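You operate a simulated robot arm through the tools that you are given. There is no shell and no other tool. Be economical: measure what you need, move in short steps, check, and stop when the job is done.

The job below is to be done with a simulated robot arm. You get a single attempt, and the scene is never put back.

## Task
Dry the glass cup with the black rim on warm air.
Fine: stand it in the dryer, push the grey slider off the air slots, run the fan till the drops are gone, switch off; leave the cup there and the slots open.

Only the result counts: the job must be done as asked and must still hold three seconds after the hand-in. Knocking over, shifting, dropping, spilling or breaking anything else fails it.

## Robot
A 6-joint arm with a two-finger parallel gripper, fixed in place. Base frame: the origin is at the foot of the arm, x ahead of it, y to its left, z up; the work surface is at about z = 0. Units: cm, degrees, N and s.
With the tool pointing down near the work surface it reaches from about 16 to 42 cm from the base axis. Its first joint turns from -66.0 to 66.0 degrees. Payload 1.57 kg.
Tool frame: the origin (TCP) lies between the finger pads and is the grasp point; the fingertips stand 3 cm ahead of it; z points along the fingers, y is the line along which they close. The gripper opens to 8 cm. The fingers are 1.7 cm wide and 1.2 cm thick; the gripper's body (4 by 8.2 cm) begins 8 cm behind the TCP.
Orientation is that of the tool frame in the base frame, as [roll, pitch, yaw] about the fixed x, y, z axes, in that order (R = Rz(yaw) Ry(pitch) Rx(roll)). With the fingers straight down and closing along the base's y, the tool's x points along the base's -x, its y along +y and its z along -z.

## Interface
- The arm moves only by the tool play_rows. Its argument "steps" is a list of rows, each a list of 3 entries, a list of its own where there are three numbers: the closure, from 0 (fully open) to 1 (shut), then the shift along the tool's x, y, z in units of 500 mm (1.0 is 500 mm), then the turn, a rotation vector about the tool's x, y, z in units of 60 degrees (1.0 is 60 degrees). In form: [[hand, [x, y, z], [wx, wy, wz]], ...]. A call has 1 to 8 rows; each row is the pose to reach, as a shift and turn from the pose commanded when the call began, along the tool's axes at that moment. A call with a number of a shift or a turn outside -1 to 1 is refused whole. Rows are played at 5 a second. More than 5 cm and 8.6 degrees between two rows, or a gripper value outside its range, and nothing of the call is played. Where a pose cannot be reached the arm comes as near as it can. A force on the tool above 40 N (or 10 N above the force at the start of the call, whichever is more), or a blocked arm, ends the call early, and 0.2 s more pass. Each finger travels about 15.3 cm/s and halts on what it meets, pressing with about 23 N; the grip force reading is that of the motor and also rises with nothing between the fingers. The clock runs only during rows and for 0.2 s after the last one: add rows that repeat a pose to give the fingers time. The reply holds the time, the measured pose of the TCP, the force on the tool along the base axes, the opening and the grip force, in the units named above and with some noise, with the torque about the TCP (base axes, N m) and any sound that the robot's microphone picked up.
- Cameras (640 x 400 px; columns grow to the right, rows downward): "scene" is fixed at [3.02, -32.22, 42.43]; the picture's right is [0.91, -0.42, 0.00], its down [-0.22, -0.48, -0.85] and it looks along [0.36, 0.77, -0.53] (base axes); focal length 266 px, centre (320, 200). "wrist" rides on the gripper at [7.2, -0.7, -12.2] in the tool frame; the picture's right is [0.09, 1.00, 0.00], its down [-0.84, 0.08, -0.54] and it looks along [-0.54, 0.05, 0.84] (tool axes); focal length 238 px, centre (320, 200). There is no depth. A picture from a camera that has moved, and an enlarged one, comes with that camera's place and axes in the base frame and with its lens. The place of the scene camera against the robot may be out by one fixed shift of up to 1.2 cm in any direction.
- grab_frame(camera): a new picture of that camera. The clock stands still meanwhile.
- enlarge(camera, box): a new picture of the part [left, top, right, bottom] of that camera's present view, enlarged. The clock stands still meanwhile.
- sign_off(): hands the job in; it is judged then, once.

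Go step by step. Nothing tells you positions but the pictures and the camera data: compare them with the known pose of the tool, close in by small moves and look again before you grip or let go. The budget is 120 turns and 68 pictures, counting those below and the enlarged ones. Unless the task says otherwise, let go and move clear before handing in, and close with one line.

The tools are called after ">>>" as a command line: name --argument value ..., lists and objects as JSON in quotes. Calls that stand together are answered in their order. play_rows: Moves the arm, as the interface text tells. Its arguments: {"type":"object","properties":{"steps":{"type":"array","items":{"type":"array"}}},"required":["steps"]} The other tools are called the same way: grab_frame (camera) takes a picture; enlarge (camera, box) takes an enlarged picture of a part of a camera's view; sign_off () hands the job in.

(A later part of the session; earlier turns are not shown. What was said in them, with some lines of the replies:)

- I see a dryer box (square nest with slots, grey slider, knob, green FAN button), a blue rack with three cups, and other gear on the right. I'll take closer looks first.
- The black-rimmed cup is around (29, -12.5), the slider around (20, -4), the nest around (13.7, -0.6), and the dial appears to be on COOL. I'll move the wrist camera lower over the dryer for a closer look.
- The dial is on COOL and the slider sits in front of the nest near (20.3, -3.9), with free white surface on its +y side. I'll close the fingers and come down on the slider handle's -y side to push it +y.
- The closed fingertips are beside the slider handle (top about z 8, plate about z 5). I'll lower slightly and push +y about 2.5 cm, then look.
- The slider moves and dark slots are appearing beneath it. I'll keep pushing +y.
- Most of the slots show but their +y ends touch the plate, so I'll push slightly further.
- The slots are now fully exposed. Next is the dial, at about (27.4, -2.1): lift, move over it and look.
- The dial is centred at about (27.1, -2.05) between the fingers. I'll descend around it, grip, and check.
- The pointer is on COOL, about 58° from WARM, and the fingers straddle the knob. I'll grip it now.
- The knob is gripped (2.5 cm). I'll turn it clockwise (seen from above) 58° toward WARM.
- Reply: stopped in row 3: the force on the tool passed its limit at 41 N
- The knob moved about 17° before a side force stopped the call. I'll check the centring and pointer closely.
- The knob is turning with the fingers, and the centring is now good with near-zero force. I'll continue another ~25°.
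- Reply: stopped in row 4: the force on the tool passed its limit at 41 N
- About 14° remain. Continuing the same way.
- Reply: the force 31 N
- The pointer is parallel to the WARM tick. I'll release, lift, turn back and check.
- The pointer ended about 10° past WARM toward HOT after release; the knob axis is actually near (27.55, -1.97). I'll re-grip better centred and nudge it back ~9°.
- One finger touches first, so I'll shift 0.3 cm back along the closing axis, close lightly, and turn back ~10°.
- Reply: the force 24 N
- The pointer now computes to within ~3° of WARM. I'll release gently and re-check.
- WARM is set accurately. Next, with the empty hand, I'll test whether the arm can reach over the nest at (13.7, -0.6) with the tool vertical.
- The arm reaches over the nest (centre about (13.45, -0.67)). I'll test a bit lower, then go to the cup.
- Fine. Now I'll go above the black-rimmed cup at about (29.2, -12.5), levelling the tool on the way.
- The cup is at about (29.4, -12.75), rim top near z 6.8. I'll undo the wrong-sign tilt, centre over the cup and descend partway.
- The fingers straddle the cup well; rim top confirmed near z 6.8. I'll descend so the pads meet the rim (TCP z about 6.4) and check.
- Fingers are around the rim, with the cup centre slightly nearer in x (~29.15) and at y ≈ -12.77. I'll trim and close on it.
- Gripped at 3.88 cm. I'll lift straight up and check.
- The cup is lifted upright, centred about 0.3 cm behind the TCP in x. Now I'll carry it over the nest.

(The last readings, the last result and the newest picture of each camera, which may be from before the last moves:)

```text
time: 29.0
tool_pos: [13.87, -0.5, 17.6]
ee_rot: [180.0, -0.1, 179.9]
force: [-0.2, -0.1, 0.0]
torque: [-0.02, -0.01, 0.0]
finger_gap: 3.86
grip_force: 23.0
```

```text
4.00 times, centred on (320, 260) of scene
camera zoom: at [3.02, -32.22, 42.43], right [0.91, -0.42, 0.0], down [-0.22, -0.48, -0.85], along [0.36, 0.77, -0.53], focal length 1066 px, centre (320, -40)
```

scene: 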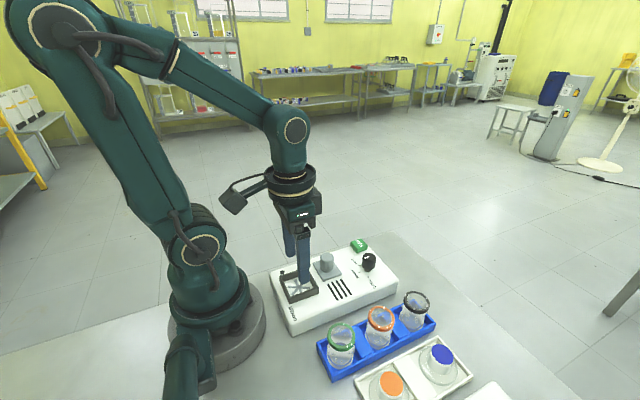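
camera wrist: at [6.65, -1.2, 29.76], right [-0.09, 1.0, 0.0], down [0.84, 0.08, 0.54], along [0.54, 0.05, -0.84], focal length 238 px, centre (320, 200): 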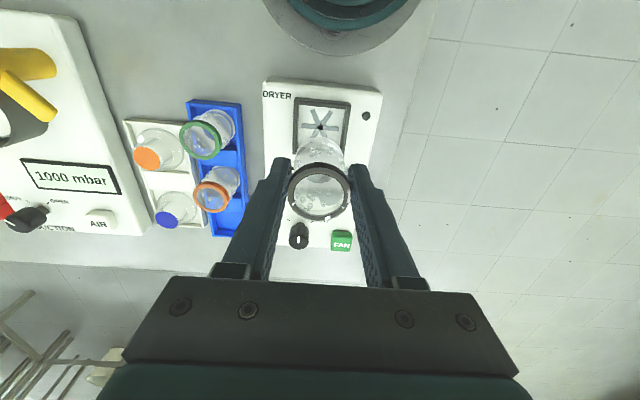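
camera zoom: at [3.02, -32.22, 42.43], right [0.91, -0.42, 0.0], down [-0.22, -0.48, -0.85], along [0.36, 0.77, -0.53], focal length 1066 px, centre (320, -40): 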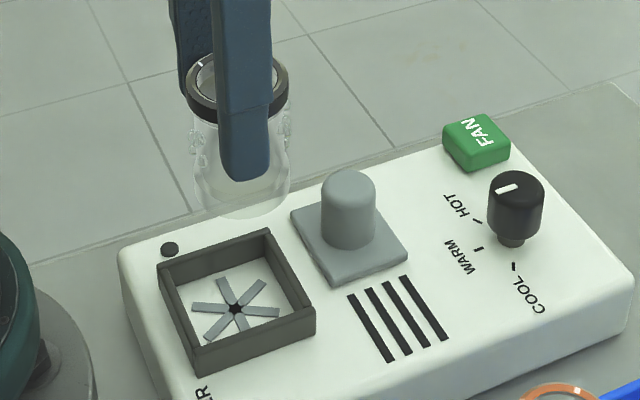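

The cup is above the nest (13.45, -0.62). I'll descend to just above the nest walls and inspect alignment.

>>> play_rows --steps '[[0.65, [0.002, -0.003, 0.03], [0, 0, 0]], [0.65, [0.002, -0.003, 0.06], [0, 0, 0]], [0.65, [0.002, -0.003, 0.086], [0, 0, 0]], [0.65, [0.002, -0.003, 0.086], [0, 0, 0]]]'

>>> enlarge --camera "wrist" --box '[240, 80, 400, 180]'

>>> enlarge --camera "scene" --box '[240, 220, 400, 320]'

```text
time: 30.0
tool_pos: [13.75, -0.49, 13.06]
ee_rot: [-180.0, 0.0, -179.9]
force: [-0.4, 0.0, -0.5]
torque: [0.02, 0.0, 0.0]
finger_gap: 3.89
grip_force: 22.8
```

```text
4.00 times, centred on (320, 130) of wrist
camera zoom: at [6.48, -1.2, 25.31], right [-0.09, 1.0, 0.0], down [0.84, 0.08, 0.54], along [0.54, 0.05, -0.84], focal length 953 px, centre (320, 480)
```

zoom: 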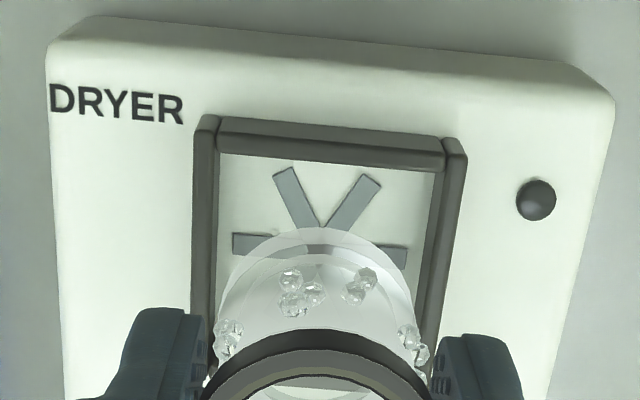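

```text
4.00 times, centred on (320, 270) of scene
camera zoom: at [3.02, -32.22, 42.43], right [0.91, -0.42, 0.0], down [-0.22, -0.48, -0.85], along [0.36, 0.77, -0.53], focal length 1066 px, centre (320, -80)
```

zoom: 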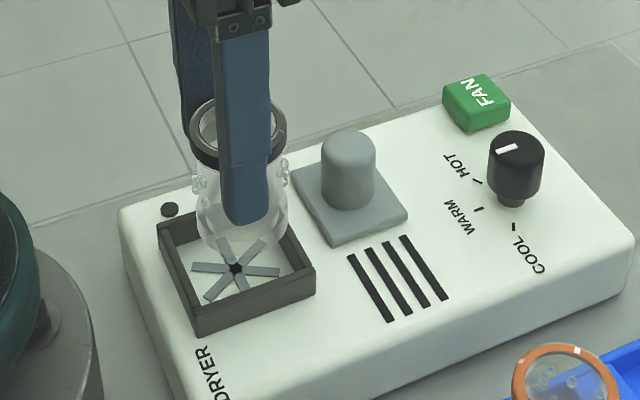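

The cup base looks ~0.55 cm too far in +x relative to the star centre. I'll shift back and look again before lowering.

>>> play_rows --steps '[[0.65, [0.011, -0.001, 0], [0, 0, 0]], [0.65, [0.011, -0.001, 0.014], [0, 0, 0]], [0.65, [0.011, -0.001, 0.014], [0, 0, 0]]]'

>>> enlarge --camera "wrist" --box '[240, 80, 400, 180]'

>>> enlarge --camera "scene" --box '[260, 240, 340, 290]'

```text
time: 30.8
tool_pos: [13.21, -0.62, 12.63]
ee_rot: [180.0, 0.1, -180.0]
force: [-0.4, 0.0, -1.1]
torque: [0.0, -0.01, 0.0]
finger_gap: 3.86
grip_force: 23.1
```

```text
4.00 times, centred on (320, 130) of wrist
camera zoom: at [5.87, -1.2, 24.73], right [-0.09, 1.0, 0.0], down [0.84, 0.08, 0.54], along [0.54, 0.05, -0.84], focal length 953 px, centre (320, 480)
```

zoom: 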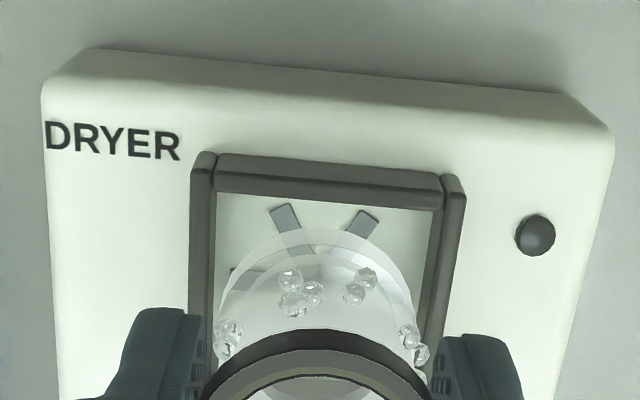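

```text
8.00 times, centred on (300, 265) of scene
camera zoom: at [3.02, -32.22, 42.43], right [0.91, -0.42, 0.0], down [-0.22, -0.48, -0.85], along [0.36, 0.77, -0.53], focal length 2131 px, centre (480, -320)
```

zoom: 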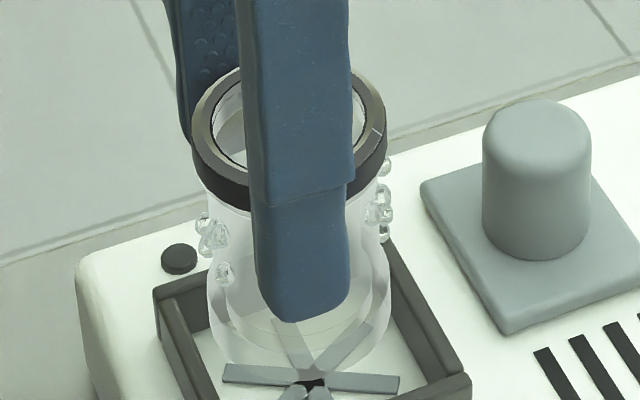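

Cup base and nest centre now agree within ~0.1 cm. I'll lower gently by about 1 cm and check forces.

>>> play_rows --steps '[[0.65, [-0.002, 0, 0.007], [0, 0, 0]], [0.65, [-0.002, 0, 0.014], [0, 0, 0]], [0.65, [-0.002, 0, 0.021], [0, 0, 0]], [0.65, [-0.002, 0, 0.021], [0, 0, 0]]]'

>>> enlarge --camera "scene" --box '[260, 240, 340, 290]'

```text
time: 31.8
tool_pos: [13.36, -0.66, 11.47]
ee_rot: [179.9, 0.1, 180.0]
force: [0.8, -0.1, -1.1]
torque: [0.0, -0.02, -0.01]
finger_gap: 3.85
grip_force: 23.0
```

```text
8.00 times, centred on (300, 265) of scene
camera zoom: at [3.02, -32.22, 42.43], right [0.91, -0.42, 0.0], down [-0.22, -0.48, -0.85], along [0.36, 0.77, -0.53], focal length 2131 px, centre (480, -320)
```

zoom: 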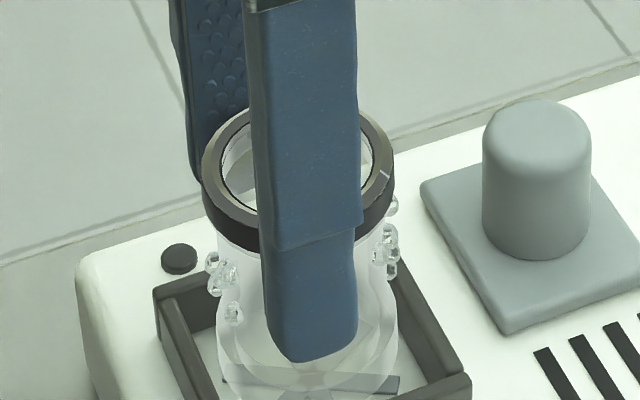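

No contact yet and the base is dropping inside the nest walls. Continuing down in small steps.

>>> play_rows --steps '[[0.65, [0, 0, 0.006], [0, 0, 0]], [0.65, [0, 0, 0.012], [0, 0, 0]], [0.65, [0, 0, 0.012], [0, 0, 0]]]'

>>> enlarge --camera "scene" --box '[260, 255, 340, 305]'

```text
time: 32.6
tool_pos: [13.2, -0.61, 10.95]
ee_rot: [-179.9, 0.1, -180.0]
force: [0.1, 0.1, -1.4]
torque: [-0.01, 0.01, 0.0]
finger_gap: 3.87
grip_force: 22.8
```

```text
8.00 times, centred on (300, 280) of scene
camera zoom: at [3.02, -32.22, 42.43], right [0.91, -0.42, 0.0], down [-0.22, -0.48, -0.85], along [0.36, 0.77, -0.53], focal length 2131 px, centre (480, -440)
```

zoom: 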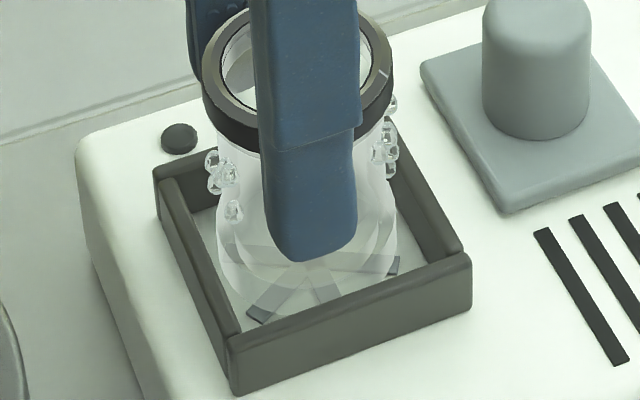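

The base is well within the nest. I'll keep lowering slightly until contact.

>>> play_rows --steps '[[0.65, [0, 0, 0.004], [0, 0, 0]], [0.65, [0, 0, 0.008], [0, 0, 0]], [0.65, [0, 0, 0.008], [0, 0, 0]]]'

```text
time: 33.4
tool_pos: [13.18, -0.53, 10.63]
ee_rot: [180.0, 0.0, -179.9]
force: [0.3, -0.1, -0.6]
torque: [-0.01, -0.04, -0.01]
finger_gap: 3.84
grip_force: 23.5
```

>>> play_rows --steps '[[0.65, [0, 0, 0.004], [0, 0, 0]], [0.65, [0, 0, 0.008], [0, 0, 0]], [0.65, [0, 0, 0.008], [0, 0, 0]]]'

>>> enlarge --camera "scene" --box '[260, 255, 340, 305]'

```text
time: 34.2
tool_pos: [13.28, -0.56, 10.19]
ee_rot: [179.9, -0.1, 180.0]
force: [0.1, -0.4, 1.7]
torque: [0.04, -0.03, 0.03]
finger_gap: 3.86
grip_force: 22.8
```

```text
8.00 times, centred on (300, 280) of scene
camera zoom: at [3.02, -32.22, 42.43], right [0.91, -0.42, 0.0], down [-0.22, -0.48, -0.85], along [0.36, 0.77, -0.53], focal length 2131 px, centre (480, -440)
```

zoom: 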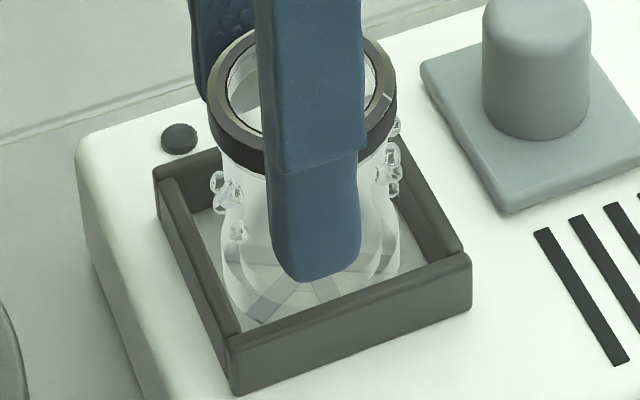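

Force changed sign slightly, suggesting touch-down. One more small step to confirm.

>>> play_rows --steps '[[0.65, [0, 0, 0.003], [0, 0, 0]], [0.65, [0, 0, 0.003], [0, 0, 0]]]'

```text
time: 34.8
tool_pos: [13.38, -0.58, 9.95]
ee_rot: [-179.9, -0.2, 179.9]
force: [-1.1, -0.7, 2.5]
torque: [-0.07, -0.04, -0.02]
finger_gap: 3.86
grip_force: 23.2
```

>>> play_rows --steps '[[0.65, [0, 0, 0.003], [0, 0, 0]], [0.65, [0, 0, 0.003], [0, 0, 0]]]'

>>> enlarge --camera "scene" --box '[260, 255, 340, 305]'

```text
time: 35.4
tool_pos: [13.5, -0.58, 9.91]
ee_rot: [-179.9, -0.1, -180.0]
force: [-0.9, 0.9, 0.5]
torque: [-0.11, -0.04, -0.04]
finger_gap: 3.86
grip_force: 23.3
out of reach, approached as far as the arm can: row 1, 2
```

```text
8.00 times, centred on (300, 280) of scene
camera zoom: at [3.02, -32.22, 42.43], right [0.91, -0.42, 0.0], down [-0.22, -0.48, -0.85], along [0.36, 0.77, -0.53], focal length 2131 px, centre (480, -440)
```

zoom: 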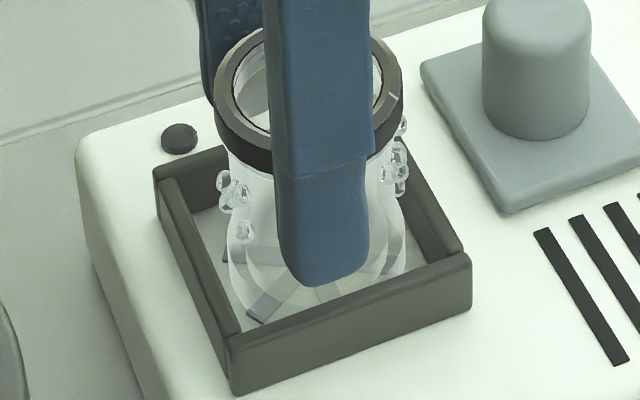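

The arm is at its lower reach limit, and the rim has stopped moving down while the fingertip did, so the cup is standing on the nest floor. I'll open gently.

>>> play_rows --steps '[[0.56, [0, 0, 0], [0, 0, 0]], [0.5, [0, 0, 0], [0, 0, 0]], [0.42, [0, 0, 0], [0, 0, 0]], [0.35, [0, 0, 0], [0, 0, 0]], [0.35, [0, 0, 0], [0, 0, 0]]]'

>>> enlarge --camera "scene" --box '[260, 255, 340, 305]'

```text
time: 36.6
tool_pos: [13.41, -0.47, 9.9]
ee_rot: [180.0, 0.0, -180.0]
force: [0.1, 1.6, 0.8]
torque: [-0.01, -0.02, 0.03]
finger_gap: 5.2
grip_force: 0.0
```

```text
8.00 times, centred on (300, 280) of scene
camera zoom: at [3.02, -32.22, 42.43], right [0.91, -0.42, 0.0], down [-0.22, -0.48, -0.85], along [0.36, 0.77, -0.53], focal length 2131 px, centre (480, -440)
```

zoom: 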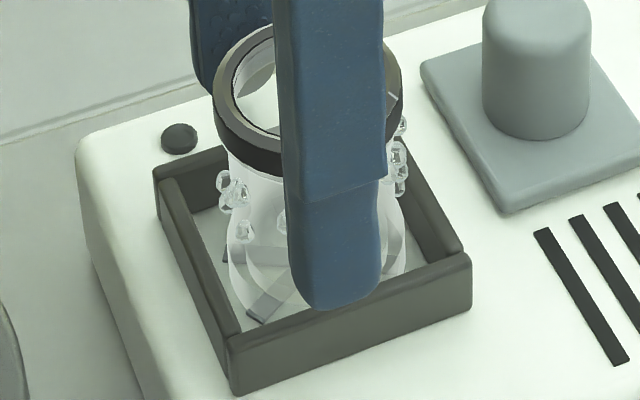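

The cup stands freely. I'll lift straight up and clear, then check.

>>> play_rows --steps '[[0.35, [0, 0, -0.04], [0, 0, 0]], [0.35, [0, 0, -0.09], [0, 0, 0]], [0.35, [0, 0, -0.15], [0, 0, 0]], [0.5, [-0.08, 0, -0.15], [0, 0, 0]], [0.8, [-0.17, 0.04, -0.15], [0, 0, 0]], [1, [-0.25, 0.08, -0.12], [0, 0, 0]], [1, [-0.28, 0.08, -0.12], [0, 0, 0]], [1, [-0.28, 0.08, -0.12], [0, 0, 0]]]'

>>> grab_frame --camera "wrist"

>>> enlarge --camera "scene" --box '[260, 210, 420, 310]'

```text
time: 38.4
tool_pos: [27.62, 3.57, 15.86]
ee_rot: [-180.0, 0.0, 179.9]
force: [0.5, -0.3, -0.9]
torque: [-0.01, 0.03, 0.01]
finger_gap: 0.02
grip_force: 21.5
```

```text
15 pictures are left
camera wrist: at [20.34, 2.89, 28.05], right [-0.09, 1.0, 0.0], down [0.84, 0.08, 0.54], along [0.54, 0.05, -0.84], focal length 238 px, centre (320, 200)
```

wrist: 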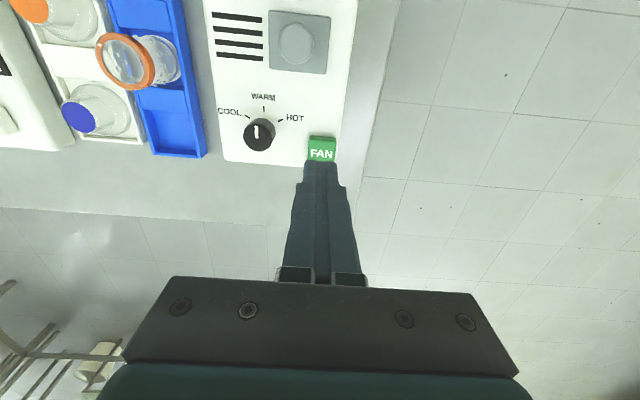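

```text
4.00 times, centred on (340, 260) of scene
camera zoom: at [3.02, -32.22, 42.43], right [0.91, -0.42, 0.0], down [-0.22, -0.48, -0.85], along [0.36, 0.77, -0.53], focal length 1066 px, centre (240, -40)
```

zoom: 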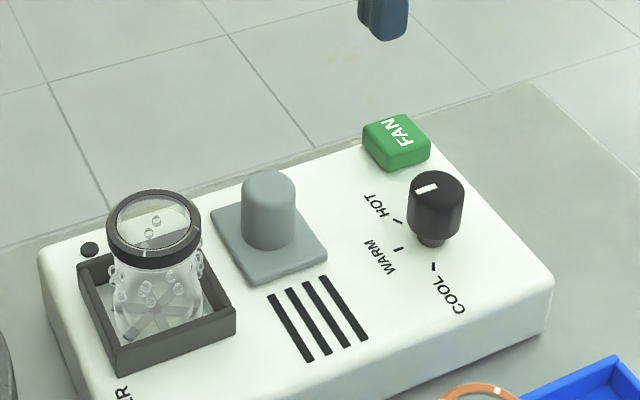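

The cup stands in the nest with drops still on it. Next: the FAN button at about (28.4, 3.8); I'll come down over it with closed fingers.

>>> play_rows --steps '[[1, [-0.016, 0.005, 0.04], [0, 0, 0]], [1, [-0.016, 0.005, 0.08], [0, 0, 0]], [1, [-0.016, 0.005, 0.11], [0, 0, 0]], [1, [-0.016, 0.005, 0.11], [0, 0, 0]]]'

>>> enlarge --camera "scene" --box '[320, 210, 400, 260]'

```text
time: 39.4
tool_pos: [28.4, 3.8, 10.5]
ee_rot: [180.0, 0.0, 179.9]
force: [0.3, -0.4, 1.0]
torque: [-0.01, -0.02, -0.02]
finger_gap: 0.0
grip_force: 20.9
```

```text
8.00 times, centred on (360, 235) of scene
camera zoom: at [3.02, -32.22, 42.43], right [0.91, -0.42, 0.0], down [-0.22, -0.48, -0.85], along [0.36, 0.77, -0.53], focal length 2131 px, centre (0, -80)
```

zoom: 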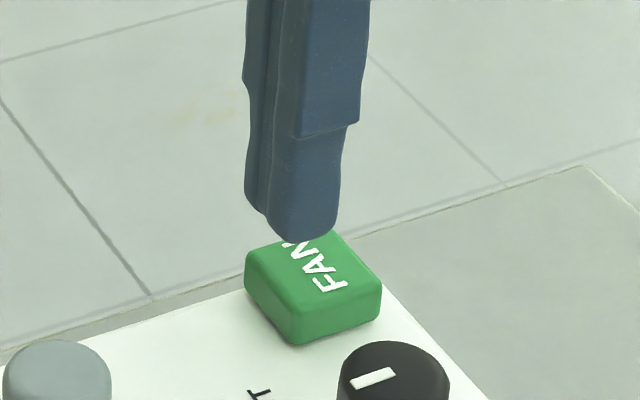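

Aligned. Lowering in small steps until the button responds.

>>> play_rows --steps '[[1, [-0.003, 0, 0.016], [0, 0, 0]], [1, [-0.003, 0, 0.022], [0, 0, 0]], [1, [-0.003, 0, 0.026], [0, 0, 0]], [1, [-0.003, 0, 0.03], [0, 0, 0]]]'

```text
time: 40.4
tool_pos: [28.48, 3.78, 9.06]
ee_rot: [180.0, -0.1, -180.0]
force: [-0.1, 0.6, 0.7]
torque: [0.03, -0.02, 0.02]
finger_gap: 0.0
grip_force: 21.6
```

>>> play_rows --steps '[[1, [0, 0, 0.004], [0, 0, 0]], [1, [0, 0, 0.008], [0, 0, 0]], [1, [0, 0, 0.012], [0, 0, 0]]]'

```text
time: 41.2
tool_pos: [28.44, 3.62, 8.34]
ee_rot: [-180.0, 0.1, -180.0]
force: [-0.8, 0.0, 1.1]
torque: [0.03, 0.03, 0.0]
finger_gap: 0.01
grip_force: 21.8
```

No contact yet at tip z 5.3; checking the view.

>>> enlarge --camera "scene" --box '[320, 210, 400, 260]'

```text
8.00 times, centred on (360, 235) of scene
camera zoom: at [3.02, -32.22, 42.43], right [0.91, -0.42, 0.0], down [-0.22, -0.48, -0.85], along [0.36, 0.77, -0.53], focal length 2131 px, centre (0, -80)
```

zoom: 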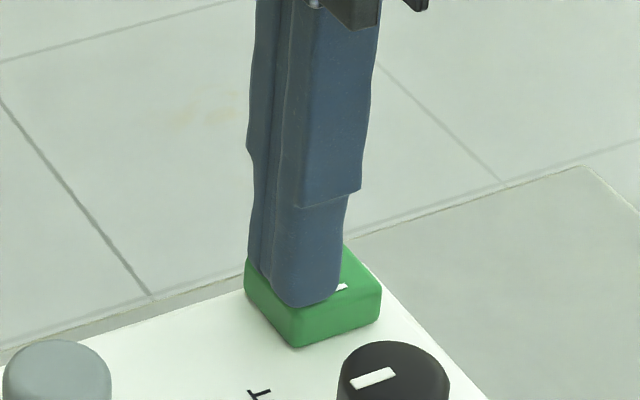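

The tip is nearly touching but off-centre; the button is a little lower and farther. I'll shift +x 0.4, +y 0.25 and press on.

>>> play_rows --steps '[[1, [-0.008, 0.005, 0], [0, 0, 0]], [1, [-0.008, 0.005, 0.004], [0, 0, 0]], [1, [-0.008, 0.005, 0.008], [0, 0, 0]]]'

```text
time: 42.0
tool_pos: [28.94, 3.82, 7.98]
ee_rot: [-180.0, 0.0, 180.0]
force: [0.9, 1.7, 3.2]
torque: [0.0, -0.01, -0.01]
finger_gap: 0.0
grip_force: 20.8
heard: click
```

A click: the button was pressed. I'll lift off and look for signs the fan is running.

>>> play_rows --steps '[[1, [0, 0, -0.02], [0, 0, 0]], [1, [0, 0, -0.05], [0, 0, 0]], [1, [0, 0, -0.05], [0, 0, 0]]]'

>>> enlarge --camera "scene" --box '[260, 210, 420, 310]'

```text
time: 42.8
tool_pos: [28.88, 3.87, 10.4]
ee_rot: [-180.0, 0.0, 180.0]
force: [0.0, -0.1, -0.4]
torque: [-0.02, -0.02, 0.02]
finger_gap: 0.01
grip_force: 21.3
```

```text
4.00 times, centred on (340, 260) of scene
camera zoom: at [3.02, -32.22, 42.43], right [0.91, -0.42, 0.0], down [-0.22, -0.48, -0.85], along [0.36, 0.77, -0.53], focal length 1066 px, centre (240, -40)
```

zoom: 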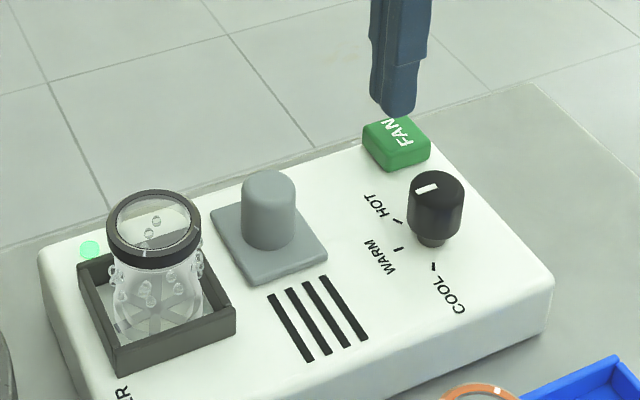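

The lamp by the nest is lit green: the fan is running. I'll wait in place.

>>> play_rows --steps '[[1, [0, 0, 0], [0, 0, 0]], [1, [0, 0, 0], [0, 0, 0]], [1, [0, 0, 0], [0, 0, 0]], [1, [0, 0, 0], [0, 0, 0]], [1, [0, 0, 0], [0, 0, 0]], [1, [0, 0, 0], [0, 0, 0]], [1, [0, 0, 0], [0, 0, 0]], [1, [0, 0, 0], [0, 0, 0]]]'

>>> play_rows --steps '[[1, [0, 0, 0], [0, 0, 0]], [1, [0, 0, 0], [0, 0, 0]], [1, [0, 0, 0], [0, 0, 0]], [1, [0, 0, 0], [0, 0, 0]], [1, [0, 0, 0], [0, 0, 0]], [1, [0, 0, 0], [0, 0, 0]], [1, [0, 0, 0], [0, 0, 0]], [1, [0, 0, 0], [0, 0, 0]]]'

>>> enlarge --camera "scene" --box '[260, 240, 340, 290]'

```text
time: 44.6
tool_pos: [28.82, 3.8, 10.39]
ee_rot: [180.0, 0.0, -180.0]
force: [0.0, -0.7, -1.2]
torque: [-0.02, -0.01, -0.01]
finger_gap: 0.02
grip_force: 21.3
```

```text
time: 46.4
tool_pos: [28.93, 4.07, 10.33]
ee_rot: [180.0, 0.0, 179.9]
force: [-0.6, 0.9, 0.1]
torque: [0.01, 0.02, 0.03]
finger_gap: 0.0
grip_force: 21.3
```

```text
8.00 times, centred on (300, 265) of scene
camera zoom: at [3.02, -32.22, 42.43], right [0.91, -0.42, 0.0], down [-0.22, -0.48, -0.85], along [0.36, 0.77, -0.53], focal length 2131 px, centre (480, -320)
```

zoom: 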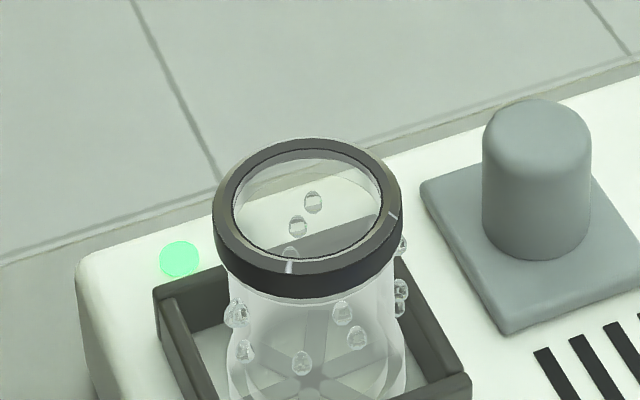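

Drops are shrinking. Waiting longer.

>>> play_rows --steps '[[1, [0, 0, 0], [0, 0, 0]], [1, [0, 0, 0], [0, 0, 0]], [1, [0, 0, 0], [0, 0, 0]], [1, [0, 0, 0], [0, 0, 0]], [1, [0, 0, 0], [0, 0, 0]], [1, [0, 0, 0], [0, 0, 0]], [1, [0, 0, 0], [0, 0, 0]], [1, [0, 0, 0], [0, 0, 0]]]'

>>> play_rows --steps '[[1, [0, 0, 0], [0, 0, 0]], [1, [0, 0, 0], [0, 0, 0]], [1, [0, 0, 0], [0, 0, 0]], [1, [0, 0, 0], [0, 0, 0]], [1, [0, 0, 0], [0, 0, 0]], [1, [0, 0, 0], [0, 0, 0]], [1, [0, 0, 0], [0, 0, 0]], [1, [0, 0, 0], [0, 0, 0]]]'

>>> enlarge --camera "scene" --box '[260, 245, 340, 295]'

```text
time: 48.2
tool_pos: [28.85, 4.03, 10.3]
ee_rot: [180.0, 0.0, 180.0]
force: [-0.1, 0.2, -0.1]
torque: [-0.01, 0.02, -0.02]
finger_gap: 0.01
grip_force: 20.6
```

```text
time: 50.0
tool_pos: [29.01, 3.87, 10.36]
ee_rot: [180.0, 0.0, 179.9]
force: [-0.7, -0.4, 0.1]
torque: [-0.05, 0.0, -0.01]
finger_gap: 0.02
grip_force: 21.0
```

```text
8.00 times, centred on (300, 270) of scene
camera zoom: at [3.02, -32.22, 42.43], right [0.91, -0.42, 0.0], down [-0.22, -0.48, -0.85], along [0.36, 0.77, -0.53], focal length 2131 px, centre (480, -360)
```

zoom: 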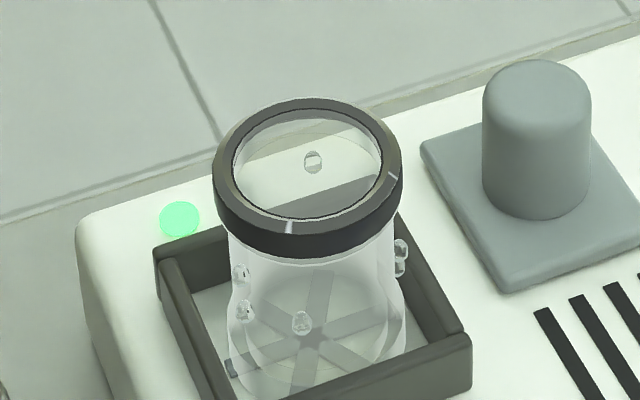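

About half the drops are gone. Waiting ~5 s more.

>>> play_rows --steps '[[1, [0, 0, 0], [0, 0, 0]], [1, [0, 0, 0], [0, 0, 0]], [1, [0, 0, 0], [0, 0, 0]], [1, [0, 0, 0], [0, 0, 0]], [1, [0, 0, 0], [0, 0, 0]], [1, [0, 0, 0], [0, 0, 0]], [1, [0, 0, 0], [0, 0, 0]], [1, [0, 0, 0], [0, 0, 0]]]'

>>> play_rows --steps '[[1, [0, 0, 0], [0, 0, 0]], [1, [0, 0, 0], [0, 0, 0]], [1, [0, 0, 0], [0, 0, 0]], [1, [0, 0, 0], [0, 0, 0]], [1, [0, 0, 0], [0, 0, 0]], [1, [0, 0, 0], [0, 0, 0]], [1, [0, 0, 0], [0, 0, 0]], [1, [0, 0, 0], [0, 0, 0]]]'

>>> play_rows --steps '[[1, [0, 0, 0], [0, 0, 0]], [1, [0, 0, 0], [0, 0, 0]], [1, [0, 0, 0], [0, 0, 0]], [1, [0, 0, 0], [0, 0, 0]], [1, [0, 0, 0], [0, 0, 0]], [1, [0, 0, 0], [0, 0, 0]], [1, [0, 0, 0], [0, 0, 0]], [1, [0, 0, 0], [0, 0, 0]]]'

>>> enlarge --camera "scene" --box '[260, 250, 340, 300]'

```text
time: 51.8
tool_pos: [28.91, 3.94, 10.39]
ee_rot: [180.0, 0.0, 179.9]
force: [0.1, 1.2, -0.5]
torque: [-0.01, -0.03, 0.03]
finger_gap: 0.0
grip_force: 21.4
```

```text
time: 53.6
tool_pos: [28.81, 3.99, 10.45]
ee_rot: [179.9, 0.0, -180.0]
force: [-0.3, -0.4, 0.7]
torque: [-0.02, -0.02, -0.01]
finger_gap: 0.02
grip_force: 21.7
```

```text
time: 55.4
tool_pos: [28.88, 3.82, 10.45]
ee_rot: [-180.0, 0.0, -180.0]
force: [0.3, -0.1, -0.3]
torque: [0.0, 0.01, 0.0]
finger_gap: 0.03
grip_force: 21.5
```

```text
8.00 times, centred on (300, 275) of scene
camera zoom: at [3.02, -32.22, 42.43], right [0.91, -0.42, 0.0], down [-0.22, -0.48, -0.85], along [0.36, 0.77, -0.53], focal length 2131 px, centre (480, -400)
```

zoom: 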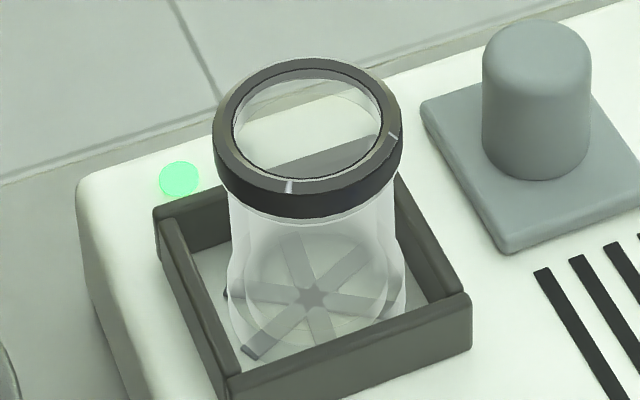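

All drops are gone. I'll press FAN once more to switch off, then lift.

>>> play_rows --steps '[[1, [0, 0, 0.025], [0, 0, 0]], [1, [0, 0, 0.042], [0, 0, 0]], [1, [0, 0, 0.046], [0, 0, 0]], [1, [0, 0, 0.05], [0, 0, 0]]]'

```text
time: 56.4
tool_pos: [28.88, 4.12, 7.93]
ee_rot: [180.0, -0.1, 180.0]
force: [-0.5, -2.1, 3.6]
torque: [-0.08, 0.04, -0.01]
finger_gap: 0.0
grip_force: 21.2
heard: click
```

>>> play_rows --steps '[[1, [0, 0, -0.03], [0, 0, 0]], [1, [0, 0, -0.1], [0, 0, 0]], [1, [0, 0, -0.16], [0, 0, 0]], [1, [0, 0, -0.16], [0, 0, 0]], [1, [0, 0, -0.16], [0, 0, 0]]]'

>>> enlarge --camera "scene" --box '[260, 210, 420, 310]'

>>> grab_frame --camera "scene"

```text
time: 57.6
tool_pos: [28.78, 4.08, 15.94]
ee_rot: [180.0, 0.0, -180.0]
force: [0.6, -0.4, -0.4]
torque: [0.02, -0.03, -0.01]
finger_gap: 0.0
grip_force: 21.3
```

```text
4.00 times, centred on (340, 260) of scene
camera zoom: at [3.02, -32.22, 42.43], right [0.91, -0.42, 0.0], down [-0.22, -0.48, -0.85], along [0.36, 0.77, -0.53], focal length 1066 px, centre (240, -40)
```

zoom: 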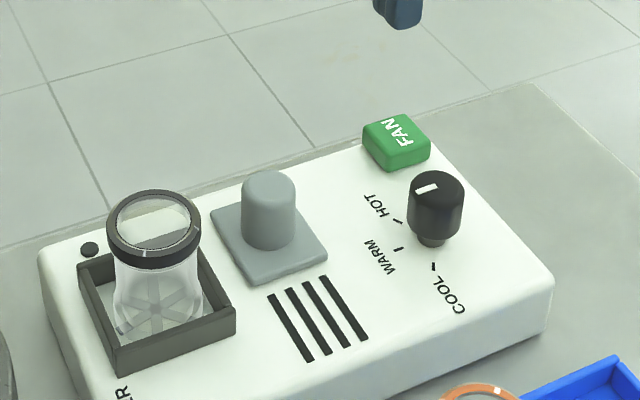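

```text
6 pictures are left
```

scene: 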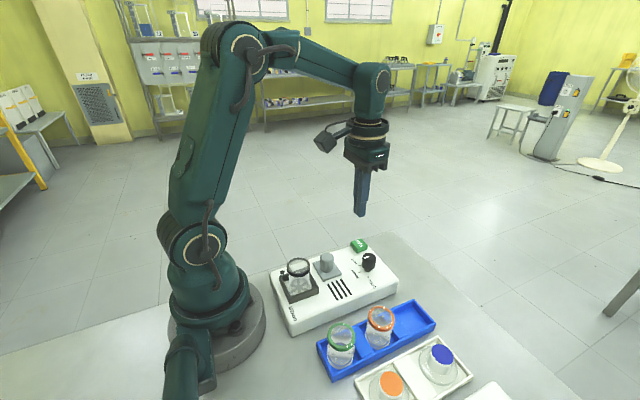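

The lamp is off, the cup stands dry in the nest, the slots are open, the dial is on WARM and nothing else has moved. Handing in.

>>> sign_off

```text
The job is handed in.
```

The black-rimmed cup is dry and standing in the dryer: all visible drops are gone, the fan is off, the dial is on WARM and the air slots are open.
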